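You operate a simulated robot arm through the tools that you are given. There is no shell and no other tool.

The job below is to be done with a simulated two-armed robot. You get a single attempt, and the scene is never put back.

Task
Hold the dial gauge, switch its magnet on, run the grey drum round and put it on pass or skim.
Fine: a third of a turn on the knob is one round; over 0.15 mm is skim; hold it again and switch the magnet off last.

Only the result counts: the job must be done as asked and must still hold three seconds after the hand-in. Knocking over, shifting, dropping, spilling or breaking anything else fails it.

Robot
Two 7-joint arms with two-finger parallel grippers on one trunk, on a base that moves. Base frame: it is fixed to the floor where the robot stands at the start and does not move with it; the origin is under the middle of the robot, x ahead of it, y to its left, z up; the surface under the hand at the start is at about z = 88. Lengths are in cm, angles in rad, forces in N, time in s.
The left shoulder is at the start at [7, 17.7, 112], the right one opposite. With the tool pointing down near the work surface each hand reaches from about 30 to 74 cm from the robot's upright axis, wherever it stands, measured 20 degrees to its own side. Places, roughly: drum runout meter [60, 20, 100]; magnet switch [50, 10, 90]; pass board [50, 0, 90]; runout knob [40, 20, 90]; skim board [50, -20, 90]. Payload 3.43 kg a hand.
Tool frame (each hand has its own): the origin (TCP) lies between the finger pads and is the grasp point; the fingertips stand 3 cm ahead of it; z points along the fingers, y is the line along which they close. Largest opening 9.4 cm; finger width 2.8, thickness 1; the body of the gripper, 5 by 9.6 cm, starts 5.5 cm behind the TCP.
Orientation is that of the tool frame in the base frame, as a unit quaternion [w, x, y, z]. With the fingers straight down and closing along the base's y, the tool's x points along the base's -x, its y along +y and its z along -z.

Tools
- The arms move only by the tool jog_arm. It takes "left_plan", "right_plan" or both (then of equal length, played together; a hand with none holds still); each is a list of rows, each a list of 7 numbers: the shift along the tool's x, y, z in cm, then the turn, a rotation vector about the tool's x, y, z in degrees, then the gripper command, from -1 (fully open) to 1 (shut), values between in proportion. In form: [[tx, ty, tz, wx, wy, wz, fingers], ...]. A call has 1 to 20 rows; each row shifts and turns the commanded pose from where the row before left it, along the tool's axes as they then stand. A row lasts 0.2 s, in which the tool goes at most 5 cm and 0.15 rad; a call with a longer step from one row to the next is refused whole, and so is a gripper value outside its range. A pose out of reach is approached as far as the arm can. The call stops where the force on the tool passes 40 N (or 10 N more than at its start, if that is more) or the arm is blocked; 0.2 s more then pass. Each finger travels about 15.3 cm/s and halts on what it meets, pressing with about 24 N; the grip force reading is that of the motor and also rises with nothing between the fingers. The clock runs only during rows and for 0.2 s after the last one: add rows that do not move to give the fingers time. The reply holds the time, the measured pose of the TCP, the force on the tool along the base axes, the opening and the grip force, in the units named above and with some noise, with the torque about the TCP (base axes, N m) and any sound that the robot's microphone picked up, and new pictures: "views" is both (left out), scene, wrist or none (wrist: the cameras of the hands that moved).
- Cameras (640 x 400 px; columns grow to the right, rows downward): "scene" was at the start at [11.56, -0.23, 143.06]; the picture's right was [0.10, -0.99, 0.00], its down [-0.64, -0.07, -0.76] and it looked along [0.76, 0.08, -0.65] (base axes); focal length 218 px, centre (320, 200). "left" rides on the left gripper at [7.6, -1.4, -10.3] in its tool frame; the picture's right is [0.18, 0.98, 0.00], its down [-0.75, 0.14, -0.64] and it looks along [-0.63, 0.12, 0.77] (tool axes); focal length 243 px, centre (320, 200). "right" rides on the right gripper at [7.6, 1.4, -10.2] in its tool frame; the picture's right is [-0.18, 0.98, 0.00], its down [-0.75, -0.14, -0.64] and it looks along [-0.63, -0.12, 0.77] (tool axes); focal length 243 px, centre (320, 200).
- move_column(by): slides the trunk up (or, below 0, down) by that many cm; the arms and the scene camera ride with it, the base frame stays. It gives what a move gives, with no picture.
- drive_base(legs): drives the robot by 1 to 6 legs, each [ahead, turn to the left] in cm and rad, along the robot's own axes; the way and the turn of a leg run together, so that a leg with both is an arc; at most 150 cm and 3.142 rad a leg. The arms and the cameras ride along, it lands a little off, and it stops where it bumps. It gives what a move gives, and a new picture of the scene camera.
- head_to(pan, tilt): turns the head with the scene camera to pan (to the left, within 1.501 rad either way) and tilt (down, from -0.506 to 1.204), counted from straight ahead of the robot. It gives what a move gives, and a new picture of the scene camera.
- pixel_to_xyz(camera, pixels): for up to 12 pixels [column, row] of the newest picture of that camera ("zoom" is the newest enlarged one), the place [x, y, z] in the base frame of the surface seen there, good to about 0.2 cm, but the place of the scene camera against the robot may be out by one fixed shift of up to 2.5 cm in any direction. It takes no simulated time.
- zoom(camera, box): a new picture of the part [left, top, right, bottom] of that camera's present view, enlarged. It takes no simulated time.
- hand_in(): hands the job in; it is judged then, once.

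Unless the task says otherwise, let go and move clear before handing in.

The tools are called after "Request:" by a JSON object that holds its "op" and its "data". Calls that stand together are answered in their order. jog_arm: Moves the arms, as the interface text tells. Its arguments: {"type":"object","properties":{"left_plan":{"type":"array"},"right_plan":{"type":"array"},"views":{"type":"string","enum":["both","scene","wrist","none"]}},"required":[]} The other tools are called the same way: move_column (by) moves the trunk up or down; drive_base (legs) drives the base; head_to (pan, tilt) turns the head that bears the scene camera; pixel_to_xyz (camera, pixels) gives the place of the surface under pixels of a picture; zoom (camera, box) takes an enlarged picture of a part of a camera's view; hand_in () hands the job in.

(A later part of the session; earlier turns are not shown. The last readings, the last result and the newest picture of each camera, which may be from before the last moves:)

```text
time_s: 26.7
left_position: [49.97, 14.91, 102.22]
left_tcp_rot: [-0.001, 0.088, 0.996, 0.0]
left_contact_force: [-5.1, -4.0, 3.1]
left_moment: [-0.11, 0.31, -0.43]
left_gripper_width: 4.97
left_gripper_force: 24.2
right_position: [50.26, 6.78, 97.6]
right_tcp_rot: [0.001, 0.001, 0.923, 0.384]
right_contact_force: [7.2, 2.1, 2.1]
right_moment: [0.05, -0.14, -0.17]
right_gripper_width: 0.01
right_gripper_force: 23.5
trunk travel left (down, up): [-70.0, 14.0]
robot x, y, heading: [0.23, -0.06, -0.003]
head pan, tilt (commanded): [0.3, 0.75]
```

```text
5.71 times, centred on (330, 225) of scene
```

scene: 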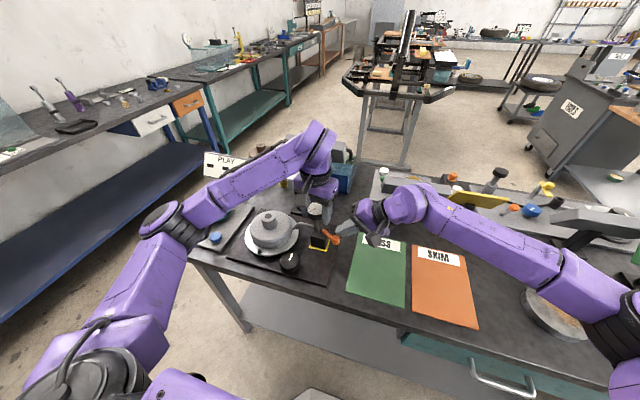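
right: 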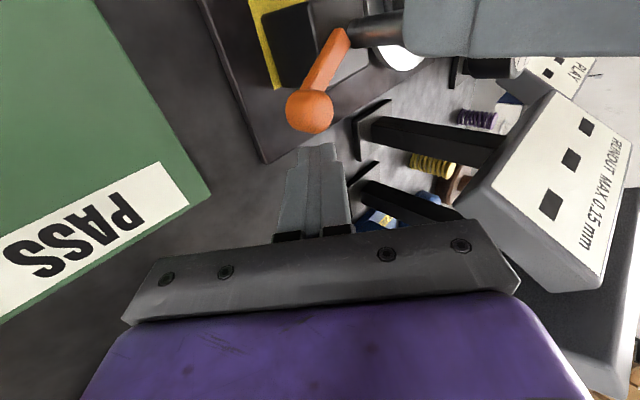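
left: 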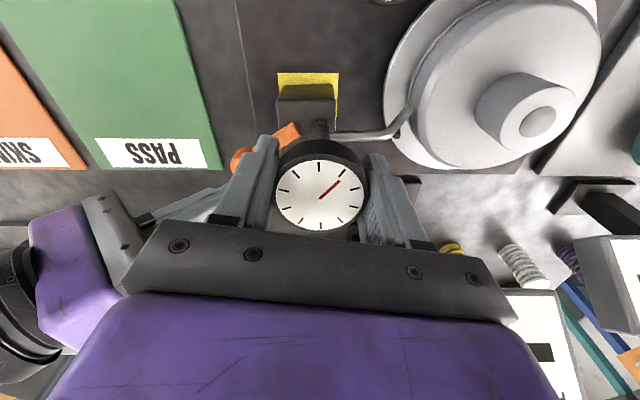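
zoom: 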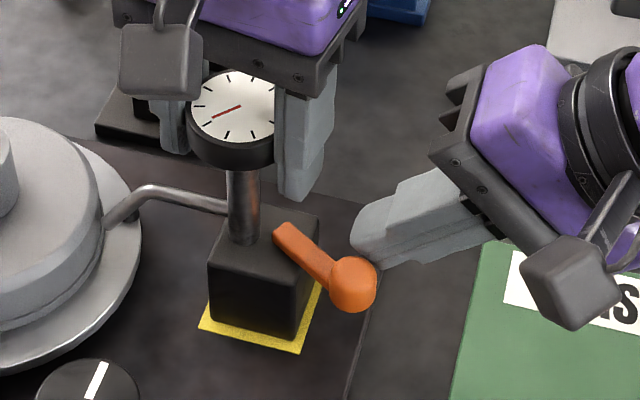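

The lever stopped at its original angle with 7 N, so its travel is only these 60° and "on" must be the +x stop. My lift may simply have broken a modest magnet pull, so I will redo it gently; first the right hand goes back around to the -x side.

Request:
{"op": "jog_arm", "data": {"right_plan": [[-0.5, 0, 0, 0, 0, 0, 1], [0, 0, -4, 0, 0, 0, 1], [0, 0, -4, 0, 0, 0, 1], [3, 0, 0, 0, 0, 0, 1], [3.1, 0, 0, 0, 0, 0, 1], [0, 0, 4, 0, 0, 0, 1], [0, 0, 4, 0, 0, 0, 1], [0, 0, 0, 0, 0, 0, 1]], "views": "both"}}

Request:
{"op": "zoom", "data": {"camera": "scene", "box": [290, 190, 370, 260]}}

Request:
{"op": "jog_arm", "data": {"left_plan": [[0, 0, 0, 0, 0, 0, 1]], "views": "wrist"}}

Request:
{"op": "pixel_to_xyz", "data": {"camera": "left", "pixels": [[287, 88], [300, 88], [315, 88], [330, 88], [287, 102], [300, 102], [315, 102], [332, 102]]}}

```text
time_s: 28.5
left_position: [50.06, 15.0, 102.2]
left_tcp_rot: [0.0, 0.087, 0.996, 0.0]
left_contact_force: [0.5, -0.8, -1.2]
left_moment: [-0.01, 0.03, 0.04]
left_gripper_width: 4.95
left_gripper_force: 24.0
right_position: [44.64, 7.01, 97.56]
right_tcp_rot: [0.0, 0.0, 0.924, 0.383]
right_contact_force: [0.4, -0.8, -0.6]
right_moment: [0.01, 0.01, 0.04]
right_gripper_width: 0.0
right_gripper_force: 23.9
trunk travel left (down, up): [-70.0, 14.0]
robot x, y, heading: [-0.07, 0.31, 0.004]
head pan, tilt (commanded): [0.3, 0.75]
```

scene: 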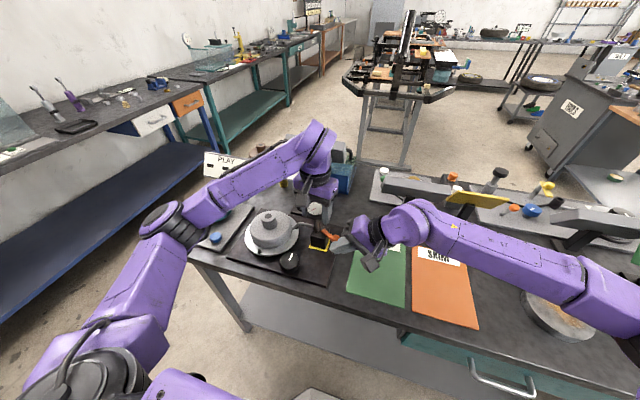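
right: 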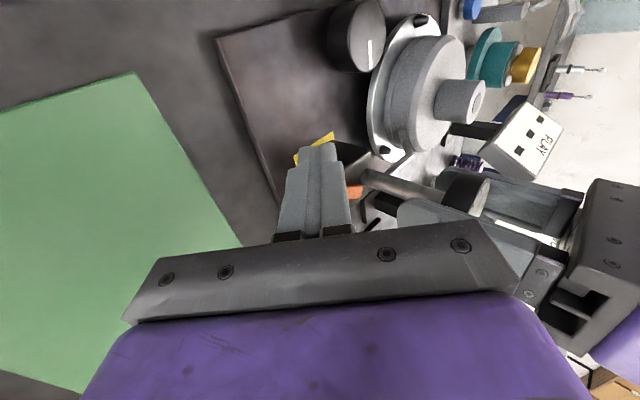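

```text
5.71 times, centred on (330, 225) of scene
```

zoom: 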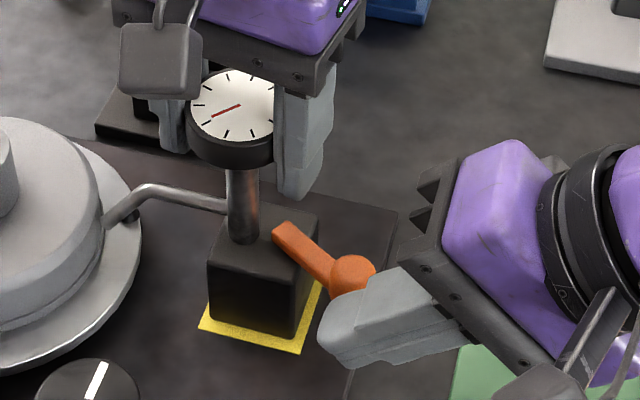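

```text
time_s: 28.9
left_position: [50.03, 15.06, 102.28]
left_tcp_rot: [0.0, 0.087, 0.996, 0.0]
left_contact_force: [0.7, -0.6, -2.2]
left_moment: [0.06, 0.07, -0.01]
left_gripper_width: 4.93
left_gripper_force: 23.6
right_position: [44.74, 6.84, 97.67]
right_tcp_rot: [0.0, 0.0, 0.924, 0.383]
right_contact_force: [0.6, 0.3, -0.2]
right_moment: [0.0, -0.02, -0.02]
right_gripper_width: 0.03
right_gripper_force: 23.9
trunk travel left (down, up): [-70.0, 14.0]
robot x, y, heading: [0.06, 0.31, -0.001]
head pan, tilt (commanded): [0.3, 0.75]
```

left: 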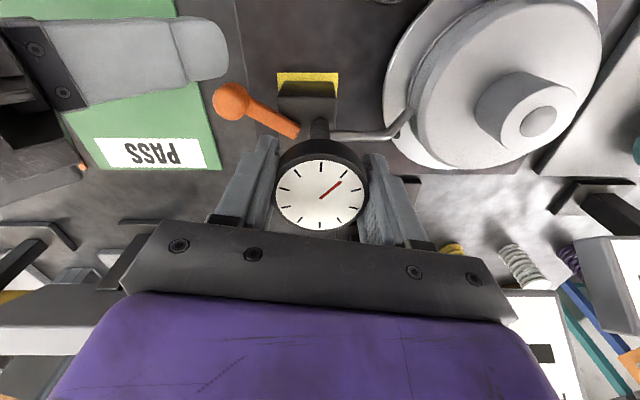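

```text
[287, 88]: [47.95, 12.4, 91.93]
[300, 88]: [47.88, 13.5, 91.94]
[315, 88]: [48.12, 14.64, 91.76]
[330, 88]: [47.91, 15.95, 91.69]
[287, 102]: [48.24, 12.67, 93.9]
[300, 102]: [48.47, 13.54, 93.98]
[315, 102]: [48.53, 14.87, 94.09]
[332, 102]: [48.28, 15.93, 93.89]
```

The block's front face is now at x≈47.96 with nearly zero yaw, and the left hand carries about 2 N of the gauge's weight. I open the left fingers slightly so the gauge can settle flush, then close again before retrying the lever.

Request:
{"op": "jog_arm", "data": {"left_plan": [[0, 0, 0, 0, 0, 0, -0.08], [0, 0, 0, 0, 0, 0, -0.2], [0, 0, 0, 0, 0, 0, -0.2], [0, 0, 0, 0, 0, 0, -0.2]], "views": "both"}}

Request:
{"op": "zoom", "data": {"camera": "left", "box": [200, 50, 440, 230]}}

Request:
{"op": "zoom", "data": {"camera": "scene", "box": [290, 190, 370, 260]}}

Request:
{"op": "pixel_to_xyz", "data": {"camera": "left", "pixels": [[287, 87], [300, 87], [315, 87], [330, 87], [299, 196], [345, 196], [320, 170], [320, 225], [275, 195], [368, 195], [245, 200], [390, 200]]}}

```text
time_s: 29.9
left_position: [50.14, 14.98, 102.27]
left_tcp_rot: [0.0, 0.087, 0.996, 0.0]
left_contact_force: [0.3, 0.0, 0.0]
left_moment: [0.01, 0.01, 0.0]
left_gripper_width: 5.64
left_gripper_force: 0.0
right_position: [44.73, 6.82, 97.66]
right_tcp_rot: [0.001, -0.001, 0.924, 0.383]
right_contact_force: [-0.6, -0.6, -0.4]
right_moment: [-0.01, 0.02, 0.01]
right_gripper_width: 0.0
right_gripper_force: 23.7
trunk travel left (down, up): [-70.0, 14.0]
robot x, y, heading: [0.09, -0.43, 0.005]
head pan, tilt (commanded): [0.3, 0.75]
```

scene: 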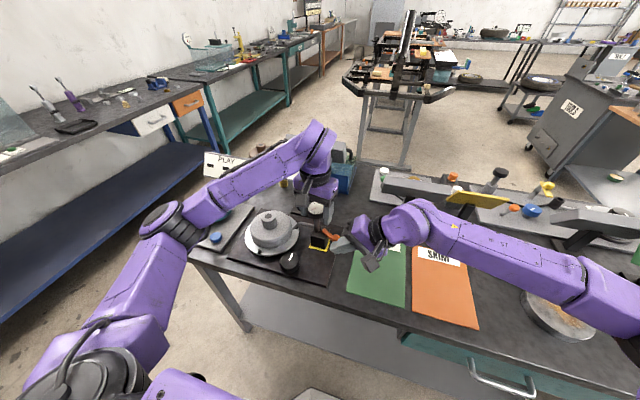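
left: 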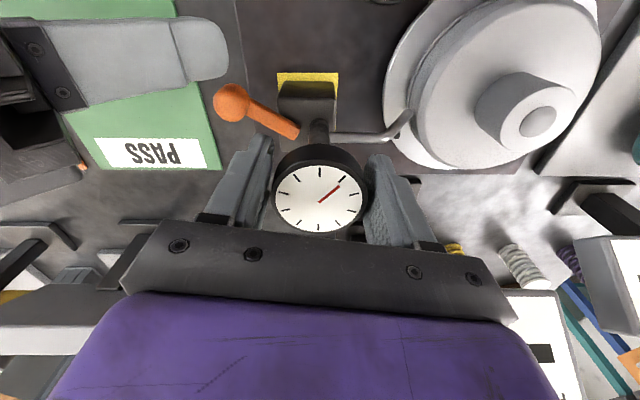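

```text
2.22 times, centred on (320, 140) of left
```

zoom: 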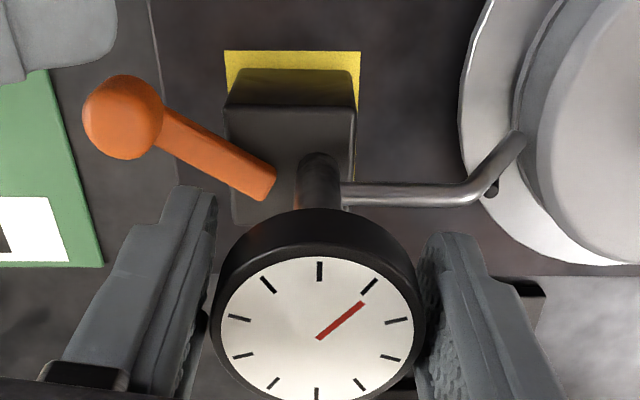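

```text
5.71 times, centred on (330, 225) of scene
```

zoom: 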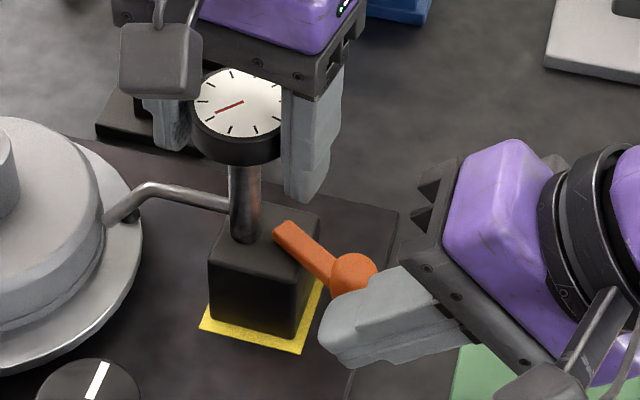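

```text
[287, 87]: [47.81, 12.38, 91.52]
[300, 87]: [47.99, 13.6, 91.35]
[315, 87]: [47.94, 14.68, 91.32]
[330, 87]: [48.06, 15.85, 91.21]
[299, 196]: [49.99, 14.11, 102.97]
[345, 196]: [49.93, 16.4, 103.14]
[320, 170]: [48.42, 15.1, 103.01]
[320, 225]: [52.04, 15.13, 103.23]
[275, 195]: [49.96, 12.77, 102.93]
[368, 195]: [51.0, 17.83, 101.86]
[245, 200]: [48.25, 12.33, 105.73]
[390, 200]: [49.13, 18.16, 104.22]
```

The gauge settled square on the yellow pad with the dial still centred. I close the left grip on it again.

Request:
{"op": "jog_arm", "data": {"left_plan": [[0, 0.08, 0, 0, 0, 0, -0.12], [0, 0, 0, 0, 0, 0, -0.06], [0, 0, 0, 0, 0, 0, 0.0], [0, 0, 0, 0, 0, 0, 0.2], [0, 0, 0, 0, 0, 0, 1.0], [0, 0, 0, 0, 0, 0, 1.0]], "views": "none"}}

```text
time_s: 31.3
left_position: [50.07, 15.02, 102.28]
left_tcp_rot: [-0.001, 0.087, 0.996, 0.0]
left_contact_force: [-0.8, -0.8, 0.3]
left_moment: [-0.02, 0.04, -0.01]
left_gripper_width: 5.1
left_gripper_force: 24.3
right_position: [44.62, 6.88, 97.58]
right_tcp_rot: [0.0, 0.0, 0.924, 0.382]
right_contact_force: [0.7, -0.1, -0.2]
right_moment: [0.03, 0.01, -0.01]
right_gripper_width: 0.0
right_gripper_force: 24.6
trunk travel left (down, up): [-70.0, 14.0]
robot x, y, heading: [-0.12, -0.16, 0.002]
head pan, tilt (commanded): [0.3, 0.75]
```

The grip is stress-free now (all forces below 1 N). As a baseline with the magnet off, I nudge the left hand 0.1 cm in +x and read how much the plate resists.

Request:
{"op": "jog_arm", "data": {"left_plan": [[-0.1, 0, 0, 0, 0, 0, 1], [0, 0, 0, 0, 0, 0, 1]], "views": "none"}}

Request:
{"op": "jog_arm", "data": {"left_plan": [[0.1, 0, 0, 0, 0, 0, 1], [0, 0, 0, 0, 0, 0, 1]], "views": "none"}}

```text
time_s: 31.9
left_position: [50.14, 15.05, 102.4]
left_tcp_rot: [-0.001, 0.087, 0.996, 0.001]
left_contact_force: [-0.9, -0.1, 0.1]
left_moment: [0.05, 0.09, 0.01]
left_gripper_width: 5.1
left_gripper_force: 23.7
right_position: [44.69, 6.83, 97.69]
right_tcp_rot: [0.0, 0.001, 0.924, 0.382]
right_contact_force: [0.2, 0.0, -0.5]
right_moment: [0.02, 0.01, 0.01]
right_gripper_width: 0.0
right_gripper_force: 24.6
trunk travel left (down, up): [-70.0, 14.0]
robot x, y, heading: [0.13, -0.08, 0.003]
head pan, tilt (commanded): [0.3, 0.75]
```

```text
time_s: 32.5
left_position: [50.22, 15.05, 102.35]
left_tcp_rot: [0.0, 0.086, 0.996, 0.001]
left_contact_force: [1.1, 0.2, 0.2]
left_moment: [0.07, -0.11, 0.0]
left_gripper_width: 5.09
left_gripper_force: 24.3
right_position: [44.76, 6.85, 97.57]
right_tcp_rot: [0.0, 0.0, 0.924, 0.383]
right_contact_force: [-0.2, -0.3, -0.8]
right_moment: [-0.02, -0.02, 0.03]
right_gripper_width: 0.0
right_gripper_force: 24.2
trunk travel left (down, up): [-70.0, 14.0]
robot x, y, heading: [-0.4, 0.06, 0.001]
head pan, tilt (commanded): [0.3, 0.75]
```

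With the magnet off, sliding friction is only about 1 N. Now I push the lever again from the -x side, to just short of the stop.

Request:
{"op": "jog_arm", "data": {"right_plan": [[-0.4, 0, 0, 0, 0, 0, 1], [-0.4, 0, 0, 0, 0, 0, 1], [-0.4, 0, 0, 0, 0, 0, 1], [-0.4, 0, 0, 0, 0, 0, 1], [-0.4, 0, 0, 0, 0, 0, 1], [-0.4, 0, 0, 0, 0, 0, 1], [-0.4, 0, 0, 0, 0, 0, 1], [-0.4, 0.11, 0.11, 0, 0, 0, 1], [-0.4, 0.11, 0.11, 0, 0, 0, 1], [-0.4, 0.11, 0.11, 0, 0, 0, 1], [-0.4, 0.11, 0.11, 0, 0, 0, 1], [-0.4, 0.11, 0.11, 0, 0, 0, 1]], "views": "scene"}}

Request:
{"op": "zoom", "data": {"camera": "scene", "box": [290, 190, 370, 260]}}

```text
time_s: 35.1
left_position: [50.05, 15.14, 102.37]
left_tcp_rot: [0.0, 0.087, 0.996, -0.001]
left_contact_force: [0.3, 0.7, 0.1]
left_moment: [0.01, 0.05, 0.03]
left_gripper_width: 5.07
left_gripper_force: 24.0
right_position: [49.53, 7.65, 97.64]
right_tcp_rot: [0.0, 0.0, 0.924, 0.383]
right_contact_force: [-0.2, 0.7, 0.1]
right_moment: [0.01, -0.01, 0.02]
right_gripper_width: 0.01
right_gripper_force: 23.9
trunk travel left (down, up): [-70.0, 14.0]
robot x, y, heading: [-0.03, -0.2, 0.002]
head pan, tilt (commanded): [0.3, 0.75]
```

scene: 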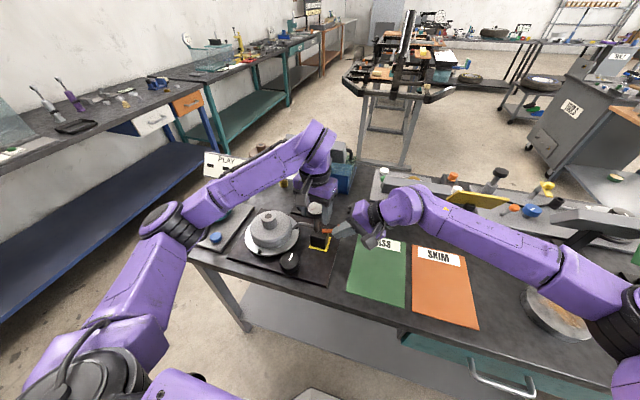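

```text
5.71 times, centred on (330, 225) of scene
```

zoom: 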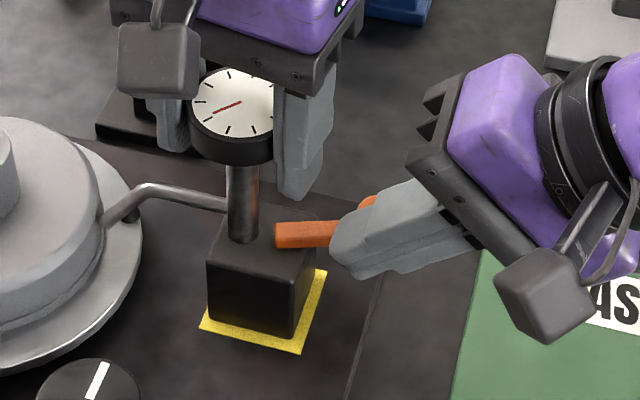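

The lever is near its end with no force yet, and the gauge is undisturbed. I creep forward 0.15 cm per row and watch for the first sign of the stop.

Request:
{"op": "jog_arm", "data": {"right_plan": [[-0.15, 0, 0, 0, 0, 0, 1], [-0.15, 0, 0, 0, 0, 0, 1], [-0.15, 0, 0, 0, 0, 0, 1]], "views": "none"}}

Request:
{"op": "jog_arm", "data": {"right_plan": [[-0.12, 0, 0, 0, 0, 0, 1], [-0.12, 0, 0, 0, 0, 0, 1]], "views": "none"}}

```text
time_s: 35.9
left_position: [50.11, 15.14, 102.31]
left_tcp_rot: [0.001, 0.088, 0.996, 0.0]
left_contact_force: [1.3, 0.0, 0.9]
left_moment: [-0.05, 0.02, 0.1]
left_gripper_width: 5.08
left_gripper_force: 24.1
right_position: [49.78, 7.63, 97.59]
right_tcp_rot: [-0.001, 0.0, 0.924, 0.382]
right_contact_force: [-1.7, 1.5, 0.1]
right_moment: [-0.01, -0.01, -0.02]
right_gripper_width: 0.01
right_gripper_force: 24.5
trunk travel left (down, up): [-70.0, 14.0]
robot x, y, heading: [-0.31, -0.36, -0.003]
head pan, tilt (commanded): [0.3, 0.75]
```

```text
time_s: 36.5
left_position: [50.07, 15.0, 102.22]
left_tcp_rot: [0.0, 0.088, 0.996, 0.0]
left_contact_force: [1.2, -0.6, 0.2]
left_moment: [0.01, 0.02, 0.06]
left_gripper_width: 5.09
left_gripper_force: 24.0
right_position: [50.2, 7.63, 97.53]
right_tcp_rot: [0.0, 0.0, 0.924, 0.382]
right_contact_force: [-1.4, 0.4, -0.2]
right_moment: [-0.01, 0.01, 0.05]
right_gripper_width: 0.0
right_gripper_force: 23.8
trunk travel left (down, up): [-70.0, 14.0]
robot x, y, heading: [-0.08, -0.06, -0.003]
head pan, tilt (commanded): [0.3, 0.75]
```

Still only about 1.5 N at TCP x≈50.2, so the lever is still moving. I keep creeping in short calls.

Request:
{"op": "jog_arm", "data": {"right_plan": [[-0.12, 0, 0, 0, 0, 0, 1], [-0.12, 0, 0, 0, 0, 0, 1]], "views": "none"}}

Request:
{"op": "jog_arm", "data": {"right_plan": [[-0.1, 0, 0, 0, 0, 0, 1]], "views": "none"}}

```text
time_s: 37.1
left_position: [50.19, 15.11, 102.37]
left_tcp_rot: [0.001, 0.087, 0.996, 0.0]
left_contact_force: [6.6, -1.4, 0.0]
left_moment: [0.11, -0.3, 0.28]
left_gripper_width: 5.04
left_gripper_force: 23.9
right_position: [50.37, 7.64, 97.61]
right_tcp_rot: [-0.001, 0.0, 0.924, 0.382]
right_contact_force: [-6.5, 3.0, 1.7]
right_moment: [-0.02, 0.05, 0.13]
right_gripper_width: 0.0
right_gripper_force: 24.3
trunk travel left (down, up): [-70.0, 14.0]
robot x, y, heading: [0.16, 0.09, -0.001]
head pan, tilt (commanded): [0.3, 0.75]
```

```text
time_s: 37.5
left_position: [50.19, 15.05, 102.36]
left_tcp_rot: [0.001, 0.087, 0.996, 0.0]
left_contact_force: [7.9, -1.7, -0.4]
left_moment: [0.08, -0.44, 0.37]
left_gripper_width: 5.02
left_gripper_force: 24.5
right_position: [50.45, 7.73, 97.61]
right_tcp_rot: [-0.001, 0.0, 0.924, 0.383]
right_contact_force: [-6.0, 4.7, 1.6]
right_moment: [0.07, 0.12, 0.16]
right_gripper_width: 0.0
right_gripper_force: 24.0
trunk travel left (down, up): [-70.0, 14.0]
robot x, y, heading: [-0.19, -0.14, 0.002]
head pan, tilt (commanded): [0.3, 0.75]
```

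At the stop the push is about 7 N and the left hand carries nearly all of it (7.9 N), so the plate is not gripping the base. I look closely at what the lever is resting against.

Request:
{"op": "zoom", "data": {"camera": "scene", "box": [305, 205, 355, 250]}}

Request:
{"op": "jog_arm", "data": {"left_plan": [[0, 0, 0, 0, 0, 0, 1]], "right_plan": [[0.1, 0, 0, 0, 0, 0, 1]], "views": "both"}}

Request:
{"op": "zoom", "data": {"camera": "right", "box": [280, 60, 400, 150]}}

Request:
{"op": "zoom", "data": {"camera": "left", "box": [200, 50, 360, 170]}}

```text
8.89 times, centred on (330, 228) of scene
```

zoom: 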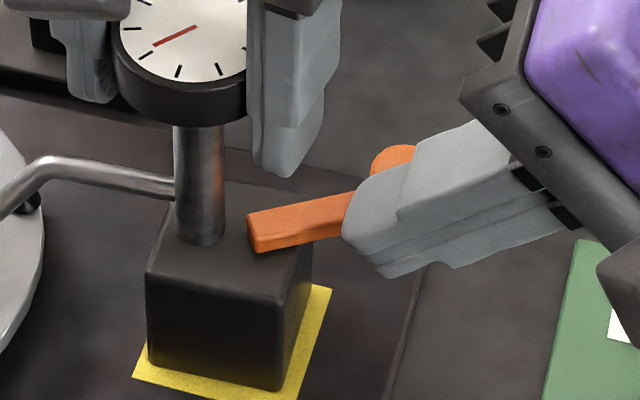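

```text
time_s: 37.9
left_position: [50.11, 15.14, 102.27]
left_tcp_rot: [0.0, 0.087, 0.996, 0.0]
left_contact_force: [7.4, -1.3, -0.4]
left_moment: [0.17, -0.43, 0.26]
left_gripper_width: 5.02
left_gripper_force: 24.3
right_position: [50.34, 7.74, 97.63]
right_tcp_rot: [0.0, 0.001, 0.924, 0.382]
right_contact_force: [-6.7, 2.0, 1.2]
right_moment: [0.09, 0.11, 0.13]
right_gripper_width: 0.02
right_gripper_force: 24.3
trunk travel left (down, up): [-70.0, 14.0]
robot x, y, heading: [-0.06, -0.0, 0.003]
head pan, tilt (commanded): [0.3, 0.75]
```

scene: 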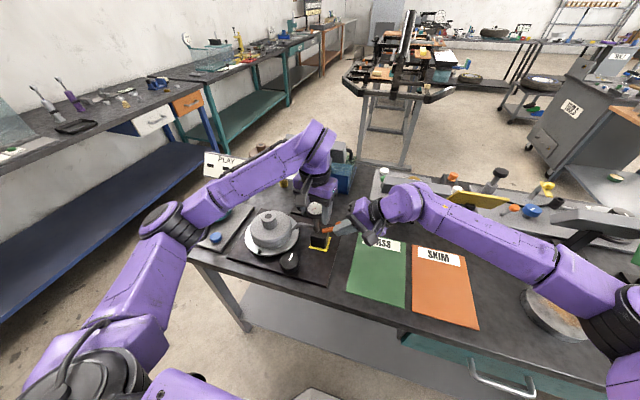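
right: 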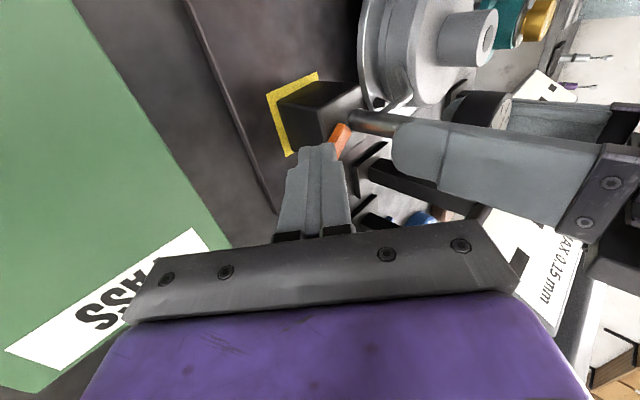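
left: 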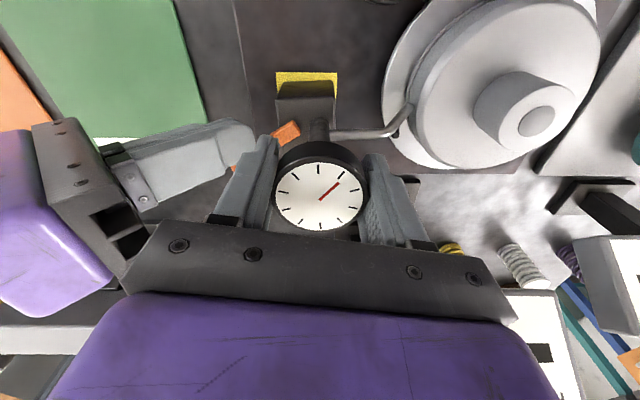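

```text
4.44 times, centred on (340, 105) of right
```

zoom: 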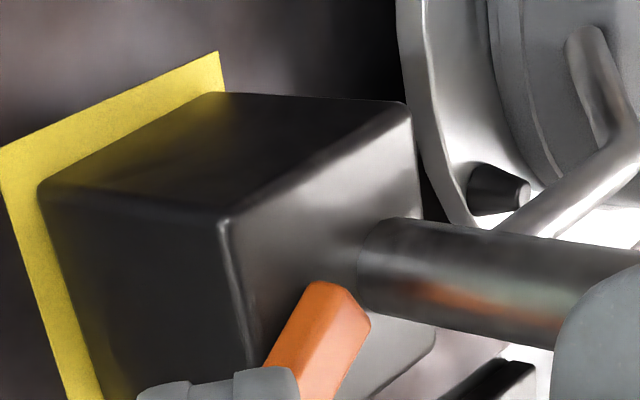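

```text
3.33 times, centred on (280, 110) of left
```

zoom: 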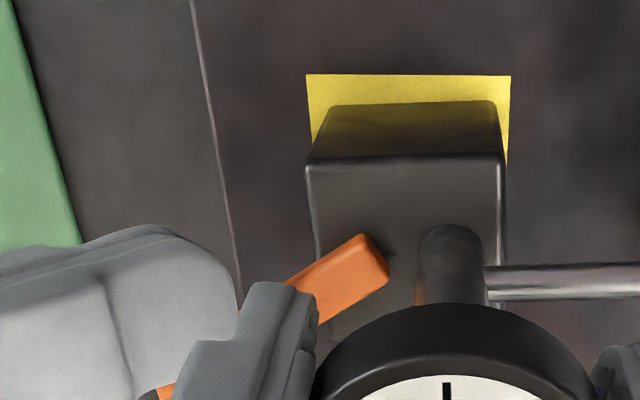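

Nothing visible blocks the lever; it looks simply at the end of its travel. I back the right finger off 0.4 cm and repeat the same 0.1 cm nudge test to compare with the ~1 N baseline.

Request:
{"op": "jog_arm", "data": {"right_plan": [[0.2, 0, 0, 0, 0, 0, 1], [0.2, 0, 0, 0, 0, 0, 1], [0.2, 0, 0, 0, 0, 0, 1]], "views": "none"}}

Request:
{"op": "jog_arm", "data": {"left_plan": [[0.1, 0, 0, 0, 0, 0, 1], [0, 0, 0, 0, 0, 0, 1]], "views": "none"}}

Request:
{"op": "jog_arm", "data": {"left_plan": [[-0.1, 0, 0, 0, 0, 0, 1], [0, 0, 0, 0, 0, 0, 1]], "views": "none"}}

```text
time_s: 38.7
left_position: [50.05, 15.18, 102.2]
left_tcp_rot: [0.001, 0.088, 0.996, 0.0]
left_contact_force: [1.9, 0.1, 3.4]
left_moment: [0.01, -0.07, -0.03]
left_gripper_width: 5.04
left_gripper_force: 24.3
right_position: [49.81, 7.57, 97.6]
right_tcp_rot: [0.0, 0.0, 0.924, 0.383]
right_contact_force: [0.4, 0.0, -0.5]
right_moment: [0.0, 0.0, -0.01]
right_gripper_width: 0.01
right_gripper_force: 23.8
trunk travel left (down, up): [-70.0, 14.0]
robot x, y, heading: [0.24, -0.01, -0.001]
head pan, tilt (commanded): [0.3, 0.75]
```

```text
time_s: 39.3
left_position: [49.97, 15.14, 102.27]
left_tcp_rot: [-0.001, 0.087, 0.996, 0.0]
left_contact_force: [3.1, -0.8, 4.7]
left_moment: [-0.08, -0.19, 0.02]
left_gripper_width: 5.01
left_gripper_force: 24.1
right_position: [49.73, 7.58, 97.58]
right_tcp_rot: [0.0, 0.0, 0.924, 0.383]
right_contact_force: [0.6, -0.5, -0.2]
right_moment: [0.01, -0.02, 0.0]
right_gripper_width: 0.0
right_gripper_force: 24.0
trunk travel left (down, up): [-70.0, 14.0]
robot x, y, heading: [0.16, 0.07, 0.001]
head pan, tilt (commanded): [0.3, 0.75]
```

```text
time_s: 39.9
left_position: [49.93, 15.08, 102.26]
left_tcp_rot: [0.0, 0.087, 0.996, 0.0]
left_contact_force: [-0.5, 0.4, 4.4]
left_moment: [0.03, 0.3, 0.03]
left_gripper_width: 5.02
left_gripper_force: 23.8
right_position: [49.68, 7.73, 97.6]
right_tcp_rot: [0.0, 0.0, 0.924, 0.383]
right_contact_force: [0.0, -0.2, 0.2]
right_moment: [0.0, -0.01, 0.04]
right_gripper_width: 0.0
right_gripper_force: 24.3
trunk travel left (down, up): [-70.0, 14.0]
robot x, y, heading: [0.06, 0.06, 0.005]
head pan, tilt (commanded): [0.3, 0.75]
```

Friction is still only 2–3 N (with ~8 N pressing down), so no clamp is felt while I hold the gauge with the lever at its +x stop. The throw is symmetric, about ±32°, so this should be "on"; I release the left fingers slightly and see how the gauge and display behave.

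Request:
{"op": "jog_arm", "data": {"left_plan": [[0, 0, 0, 0, 0, 0, -0.08], [0, 0, 0, 0, 0, 0, -0.2], [0, 0, 0, 0, 0, 0, -0.3], [0, 0, 0, 0, 0, 0, -0.4], [0, 0, 0, 0, 0, 0, -0.4]], "views": "both"}}

Request:
{"op": "zoom", "data": {"camera": "left", "box": [200, 50, 440, 230]}}

Request:
{"op": "zoom", "data": {"camera": "scene", "box": [290, 190, 370, 260]}}

Request:
{"op": "pixel_to_xyz", "data": {"camera": "left", "pixels": [[287, 87], [300, 87], [315, 87], [330, 87], [281, 72], [338, 76], [320, 170], [320, 225]]}}

```text
time_s: 41.1
left_position: [50.14, 15.15, 102.27]
left_tcp_rot: [-0.001, 0.087, 0.996, 0.0]
left_contact_force: [-0.2, -0.5, 0.0]
left_moment: [-0.02, -0.01, 0.0]
left_gripper_width: 6.55
left_gripper_force: 0.1
right_position: [49.65, 7.65, 97.57]
right_tcp_rot: [0.0, 0.0, 0.924, 0.383]
right_contact_force: [0.9, 0.5, -0.6]
right_moment: [0.02, 0.02, 0.01]
right_gripper_width: 0.0
right_gripper_force: 23.4
trunk travel left (down, up): [-70.0, 14.0]
robot x, y, heading: [-0.01, 0.19, 0.001]
head pan, tilt (commanded): [0.3, 0.75]
```

scene: 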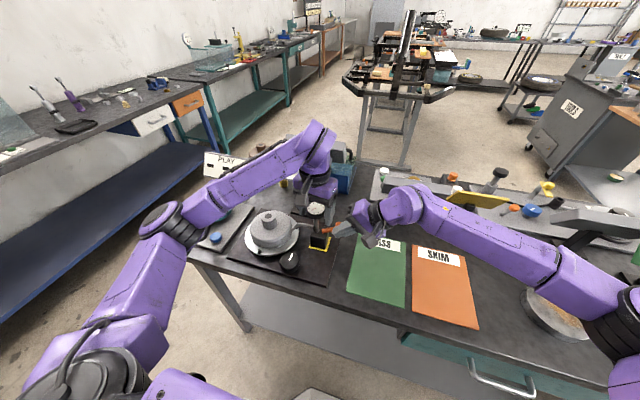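
left: 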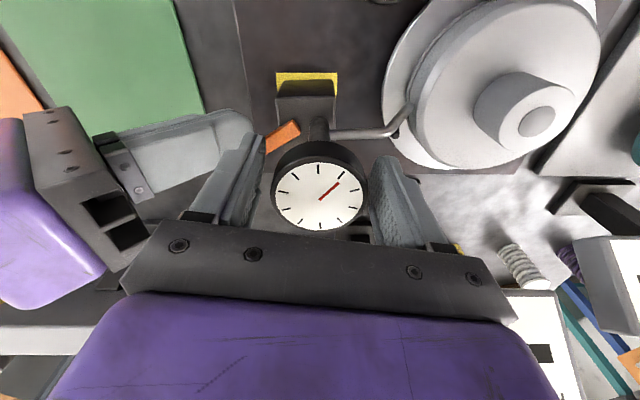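

```text
2.22 times, centred on (320, 140) of left
```

zoom: 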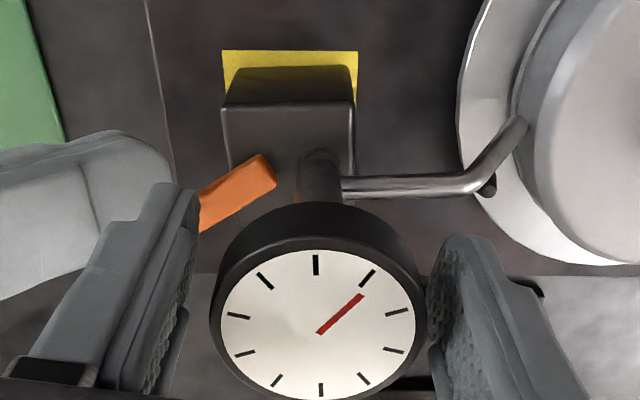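

```text
5.71 times, centred on (330, 225) of scene
```

zoom: 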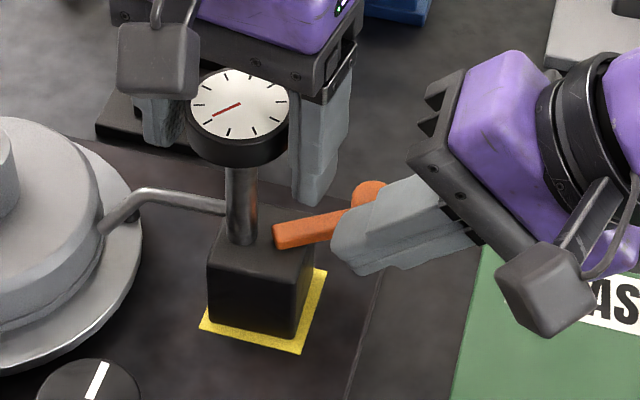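

```text
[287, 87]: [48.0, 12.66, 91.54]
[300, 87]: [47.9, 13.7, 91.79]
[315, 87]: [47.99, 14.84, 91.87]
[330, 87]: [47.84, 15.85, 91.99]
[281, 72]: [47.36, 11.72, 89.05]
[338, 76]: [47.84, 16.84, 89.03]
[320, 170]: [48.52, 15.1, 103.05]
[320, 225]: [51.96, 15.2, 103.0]
```

The gauge stands square on its pad with the lever at the +x stop. To test the clamp without gripping, I ease the left hand toward -y until its +y finger just touches the dial and read the force.

Request:
{"op": "jog_arm", "data": {"left_plan": [[0, -0.4, 0, 0, 0, 0, -0.4], [0, -0.25, 0, 0, 0, 0, -0.4], [0, 0, 0, 0, 0, 0, -0.4]], "views": "none"}}

Request:
{"op": "jog_arm", "data": {"left_plan": [[0, -0.1, 0, 0, 0, 0, -0.4], [0, 0, 0, 0, 0, 0, -0.4]], "views": "none"}}

Request:
{"op": "jog_arm", "data": {"left_plan": [[0, -0.1, 0, 0, 0, 0, -0.4], [0, 0, 0, 0, 0, 0, -0.4]], "views": "wrist"}}

```text
time_s: 41.9
left_position: [50.0, 14.41, 102.36]
left_tcp_rot: [0.0, 0.087, 0.996, 0.0]
left_contact_force: [0.3, 0.5, 0.7]
left_moment: [-0.01, 0.02, 0.0]
left_gripper_width: 6.58
left_gripper_force: 0.1
right_position: [49.71, 7.69, 97.56]
right_tcp_rot: [-0.001, 0.001, 0.924, 0.382]
right_contact_force: [-0.2, 0.4, 0.4]
right_moment: [0.0, -0.01, 0.02]
right_gripper_width: 0.0
right_gripper_force: 24.3
trunk travel left (down, up): [-70.0, 14.0]
robot x, y, heading: [0.02, 0.09, -0.002]
head pan, tilt (commanded): [0.3, 0.75]
```

```text
time_s: 42.5
left_position: [49.92, 14.28, 102.5]
left_tcp_rot: [0.001, 0.087, 0.996, 0.0]
left_contact_force: [-0.3, 0.1, 0.4]
left_moment: [-0.02, 0.01, 0.03]
left_gripper_width: 6.57
left_gripper_force: 0.1
right_position: [49.66, 7.6, 97.51]
right_tcp_rot: [0.0, -0.001, 0.924, 0.383]
right_contact_force: [-0.1, -0.4, -0.8]
right_moment: [-0.01, 0.03, -0.01]
right_gripper_width: 0.01
right_gripper_force: 23.9
trunk travel left (down, up): [-70.0, 14.0]
robot x, y, heading: [-0.02, 0.45, -0.001]
head pan, tilt (commanded): [0.3, 0.75]
```

```text
time_s: 43.1
left_position: [49.99, 14.24, 102.32]
left_tcp_rot: [0.0, 0.087, 0.996, -0.001]
left_contact_force: [0.4, 1.0, 0.9]
left_moment: [0.03, -0.03, 0.0]
left_gripper_width: 6.63
left_gripper_force: 0.4
right_position: [49.79, 7.68, 97.64]
right_tcp_rot: [0.0, 0.0, 0.924, 0.382]
right_contact_force: [0.8, 0.1, -0.3]
right_moment: [-0.01, 0.01, 0.01]
right_gripper_width: 0.02
right_gripper_force: 23.8
trunk travel left (down, up): [-70.0, 14.0]
robot x, y, heading: [0.04, -0.13, 0.001]
head pan, tilt (commanded): [0.3, 0.75]
```

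left: 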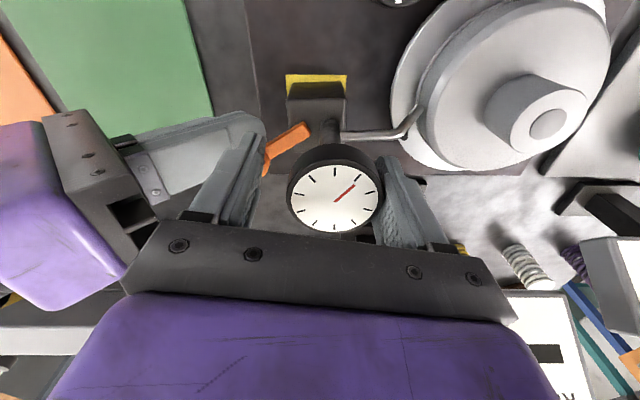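

The finger has just touched (1.0 N, width nudged to 6.63). I press another 0.1 cm at a time to see if the gauge yields or holds.

Request:
{"op": "jog_arm", "data": {"left_plan": [[0, -0.1, 0, 0, 0, 0, -0.4], [0, 0, 0, 0, 0, 0, -0.4]], "views": "wrist"}}

Request:
{"op": "zoom", "data": {"camera": "left", "box": [200, 50, 440, 230]}}

Request:
{"op": "zoom", "data": {"camera": "scene", "box": [290, 190, 370, 260]}}

```text
time_s: 43.7
left_position: [49.89, 14.13, 102.35]
left_tcp_rot: [0.0, 0.087, 0.996, 0.0]
left_contact_force: [0.2, 1.1, 1.0]
left_moment: [0.06, -0.02, 0.01]
left_gripper_width: 6.62
left_gripper_force: 0.5
right_position: [49.66, 7.65, 97.57]
right_tcp_rot: [-0.001, 0.0, 0.924, 0.383]
right_contact_force: [-0.2, 0.3, 0.3]
right_moment: [0.0, 0.01, 0.02]
right_gripper_width: 0.0
right_gripper_force: 24.0
trunk travel left (down, up): [-70.0, 14.0]
robot x, y, heading: [0.19, 0.32, -0.002]
head pan, tilt (commanded): [0.3, 0.75]
```

left: 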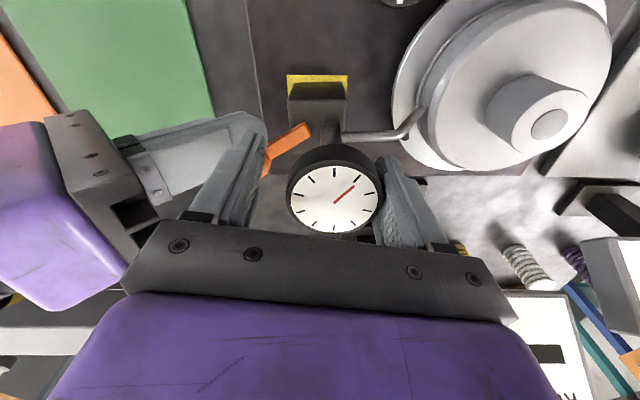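

```text
2.22 times, centred on (320, 140) of left
```

zoom: 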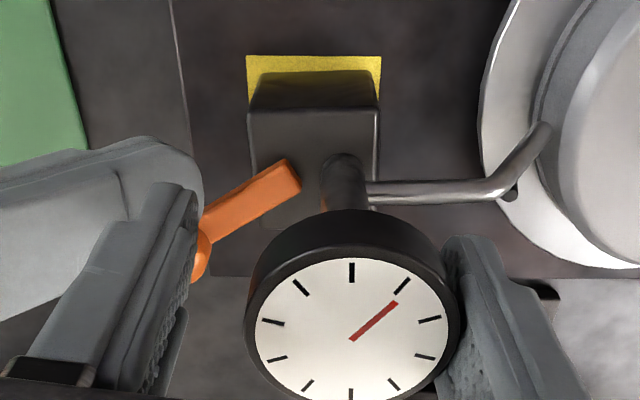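

```text
5.71 times, centred on (330, 225) of scene
```

zoom: 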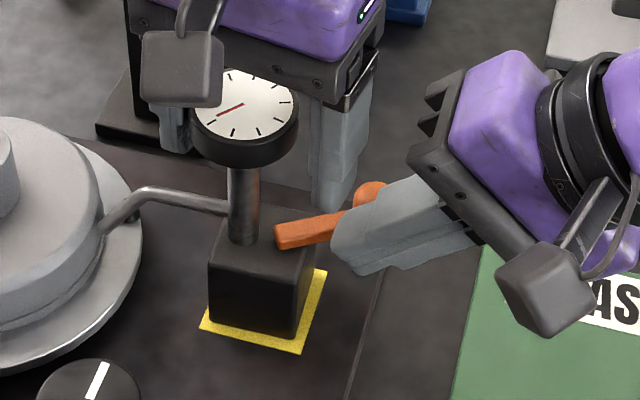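

The dial leaned about 0.3 cm under 1.1 N, so the gauge is not clamped. I move the left hand back to stand it upright, then look closely at the probe tip and the base.

Request:
{"op": "jog_arm", "data": {"left_plan": [[0, 0.4, 0, 0, 0, 0, -0.4], [0, 0.45, 0, 0, 0, 0, -0.4], [0, 0, 0, 0, 0, 0, -0.4]], "right_plan": [[0.4, 0, -1, 0, 0, 0, 1], [0.4, 0, -3, 0, 0, 0, 1], [0.4, 0, -4, 0, 0, 0, 1]], "views": "both"}}

Request:
{"op": "zoom", "data": {"camera": "left", "box": [330, 60, 450, 150]}}

Request:
{"op": "zoom", "data": {"camera": "right", "box": [290, 20, 470, 155]}}

Request:
{"op": "zoom", "data": {"camera": "scene", "box": [240, 190, 350, 270]}}

```text
time_s: 44.5
left_position: [50.02, 14.83, 102.46]
left_tcp_rot: [0.0, 0.087, 0.996, 0.001]
left_contact_force: [-0.2, 0.8, 0.3]
left_moment: [0.04, -0.01, 0.01]
left_gripper_width: 6.57
left_gripper_force: 0.1
right_position: [48.55, 1.74, 103.28]
right_tcp_rot: [0.0, 0.001, 0.924, 0.383]
right_contact_force: [1.2, -0.4, -0.6]
right_moment: [-0.02, 0.01, -0.03]
right_gripper_width: 0.0
right_gripper_force: 24.3
trunk travel left (down, up): [-70.0, 14.0]
robot x, y, heading: [0.06, 0.02, -0.003]
head pan, tilt (commanded): [0.3, 0.75]
```

scene: 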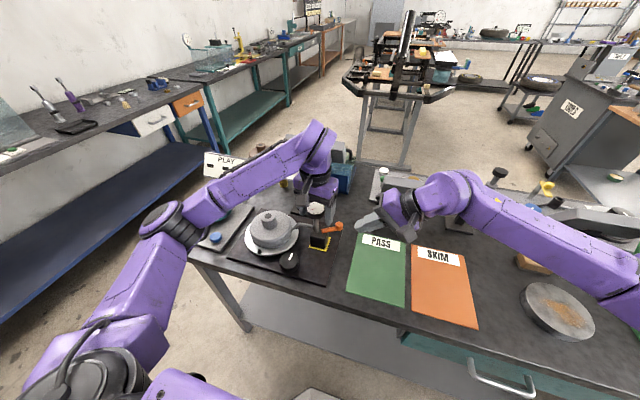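
right: 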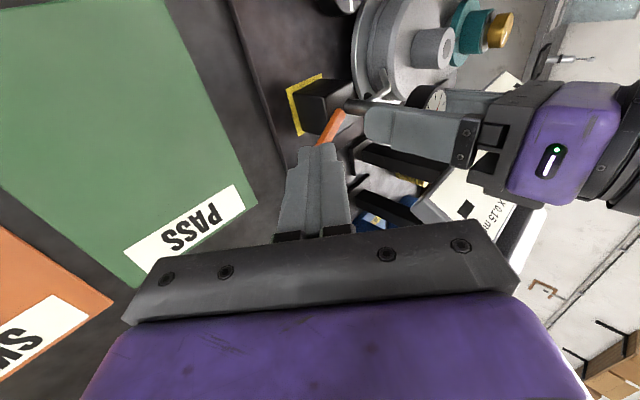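
left: 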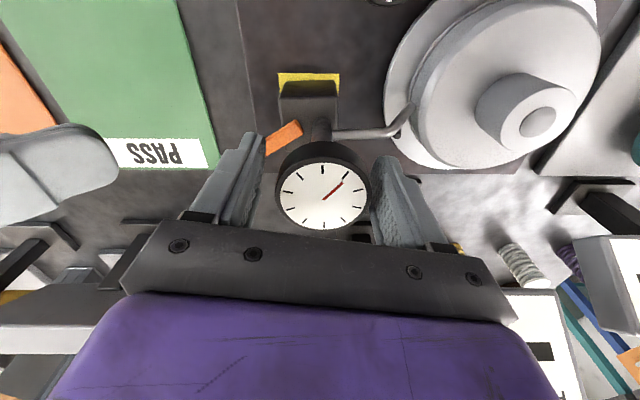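

```text
4.44 times, centred on (390, 105) of left
```

zoom: 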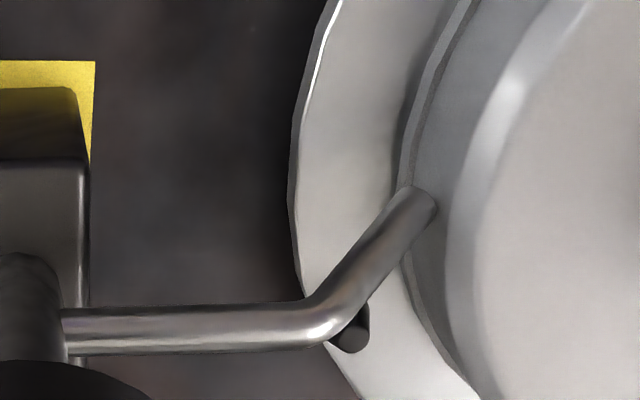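

```text
2.96 times, centred on (380, 88) of right
```

zoom: 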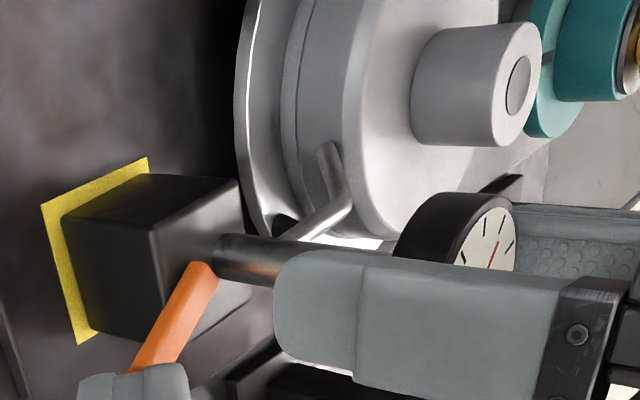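

```text
5.00 times, centred on (295, 230) of scene
```

zoom: 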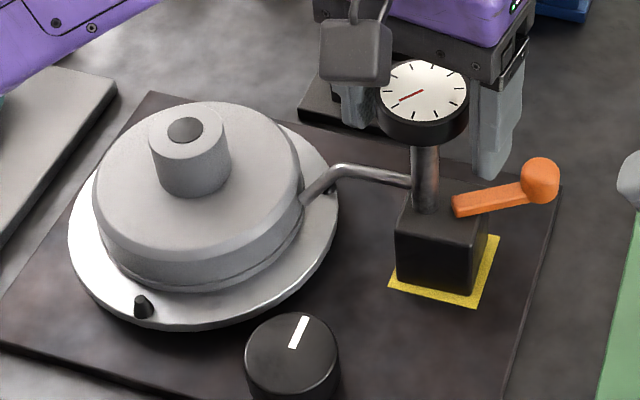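

The probe tip sits at the drum's side and the gauge stands free on its pad. With my y-closing grip the dial can pivot about the pads, so the base may have tipped off the plate as I pushed; I lift the left hand clear and turn it 80° to close along x instead.

Request:
{"op": "jog_arm", "data": {"left_plan": [[0, 0.2, 0, 0, 0, 0, -1], [0, 0, 0, 0, 0, 0, -1], [0, 0, -2.5, 0, 0, 0, -1], [0, 0, -3.5, 0, 0, 0, -1], [0, 0, 0, 0, 0, 8, -1], [0, 0, 0, 0, 0, 8, -1], [0, 0, 0, 0, 0, 8, -1], [0, 0, 0, 0, 0, 8, -1], [0, 0, 0, 0, 0, 8, -1], [0, 0, 0, 0, 0, 8, -1], [0, 0, 0, 0, 0, 8, -1], [0, 0, 0, 0, 0, 8, -1], [0, 0, 0, 0, 0, 8, -1], [0, 0, 0, 0, 0, 8, -1], [0, 0, 0, 0, 0, 0, -1]], "views": "both"}}

Request:
{"op": "zoom", "data": {"camera": "scene", "box": [240, 150, 380, 270]}}

```text
time_s: 47.7
left_position: [50.09, 15.2, 108.16]
left_tcp_rot: [0.0, 0.707, 0.707, -0.001]
left_contact_force: [-0.2, -0.1, 0.0]
left_moment: [-0.04, 0.04, 0.01]
left_gripper_width: 9.41
left_gripper_force: 0.1
right_position: [48.51, 1.85, 103.35]
right_tcp_rot: [0.0, 0.0, 0.924, 0.383]
right_contact_force: [-0.1, -0.2, -0.1]
right_moment: [-0.01, -0.02, -0.01]
right_gripper_width: 0.0
right_gripper_force: 23.4
trunk travel left (down, up): [-70.0, 14.0]
robot x, y, heading: [0.18, -0.05, 0.001]
head pan, tilt (commanded): [0.3, 0.75]
```

scene: 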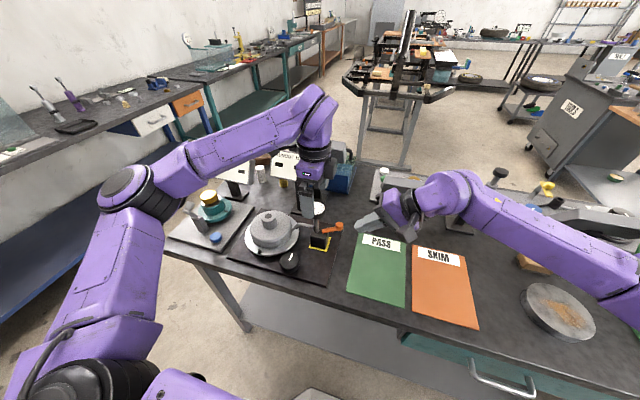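
left: 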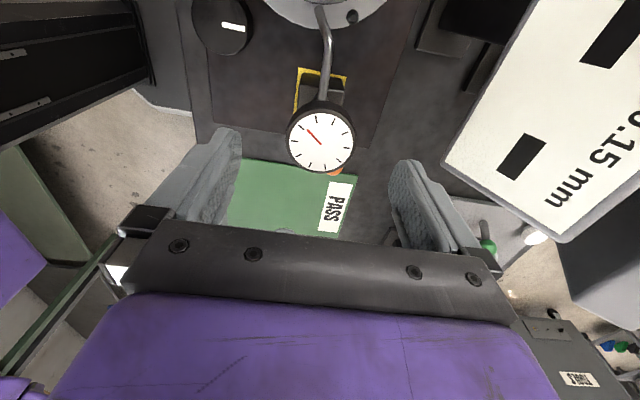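

```text
3.33 times, centred on (310, 210) of scene
```

zoom: 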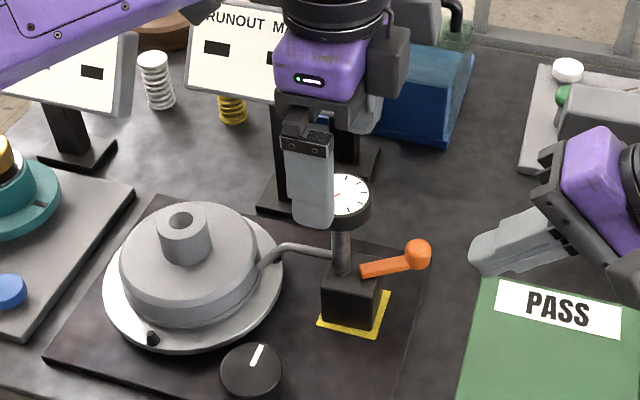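

The hand now closes along x, and the sign panel stays several cm from it. I measure the dial from here to centre the grip.

Request:
{"op": "pixel_to_xyz", "data": {"camera": "left", "pixels": [[320, 140], [294, 140], [348, 140], [320, 114], [320, 165], [330, 100], [308, 95], [335, 90], [330, 38], [490, 170], [560, 230]]}}

Request:
{"op": "zoom", "data": {"camera": "left", "box": [240, 40, 400, 180]}}

```text
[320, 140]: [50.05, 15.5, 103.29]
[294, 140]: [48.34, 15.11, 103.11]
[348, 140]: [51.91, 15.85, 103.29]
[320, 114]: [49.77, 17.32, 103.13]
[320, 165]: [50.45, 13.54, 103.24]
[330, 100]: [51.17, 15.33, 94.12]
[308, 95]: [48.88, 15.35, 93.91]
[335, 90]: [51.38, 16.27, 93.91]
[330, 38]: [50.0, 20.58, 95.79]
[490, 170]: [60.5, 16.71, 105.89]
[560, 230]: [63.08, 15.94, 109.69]
```

```text
2.86 times, centred on (320, 110) of left
```

zoom: 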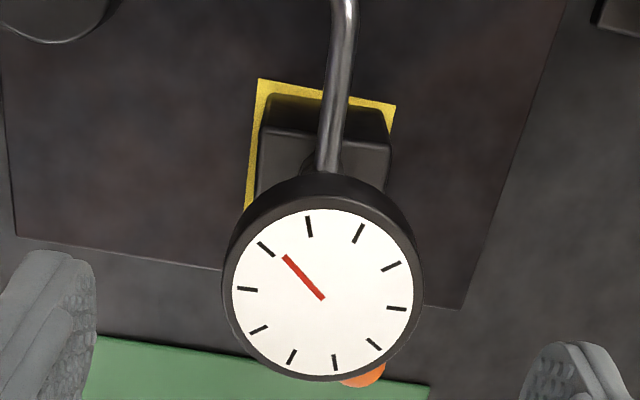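

The dial centre reads (50.1, 15.25), right under the hand. I check the block's position on the pad once more from this angle.

Request:
{"op": "pixel_to_xyz", "data": {"camera": "left", "pixels": [[301, 86], [322, 88], [342, 91], [301, 77], [322, 79], [342, 84], [300, 69], [345, 77], [295, 108], [298, 95], [299, 102], [300, 90]]}}

```text
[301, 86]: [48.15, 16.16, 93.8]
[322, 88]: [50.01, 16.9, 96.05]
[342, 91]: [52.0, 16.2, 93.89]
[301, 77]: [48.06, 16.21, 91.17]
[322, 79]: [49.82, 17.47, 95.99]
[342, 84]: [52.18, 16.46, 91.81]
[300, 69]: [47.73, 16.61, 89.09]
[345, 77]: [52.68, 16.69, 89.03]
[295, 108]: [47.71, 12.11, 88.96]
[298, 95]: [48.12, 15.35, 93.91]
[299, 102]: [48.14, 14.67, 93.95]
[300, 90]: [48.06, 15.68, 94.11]
```

The block spans x 48.1–52.1 with its +y face at y≈16.2. I check its -y face in the right camera's newest picture to know its true centre.

Request:
{"op": "pixel_to_xyz", "data": {"camera": "right", "pixels": [[322, 108], [318, 112], [312, 118], [308, 112], [324, 101], [322, 99], [328, 100], [333, 98], [352, 82], [331, 81], [305, 134], [324, 75]]}}

```text
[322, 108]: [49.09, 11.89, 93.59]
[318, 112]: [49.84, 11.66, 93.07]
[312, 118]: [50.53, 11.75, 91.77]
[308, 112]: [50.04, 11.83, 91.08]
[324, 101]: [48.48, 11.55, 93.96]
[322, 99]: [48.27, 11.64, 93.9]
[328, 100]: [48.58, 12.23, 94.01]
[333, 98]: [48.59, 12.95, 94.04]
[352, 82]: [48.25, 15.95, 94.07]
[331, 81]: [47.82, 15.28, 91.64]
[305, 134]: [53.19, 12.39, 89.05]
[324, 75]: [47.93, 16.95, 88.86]
```

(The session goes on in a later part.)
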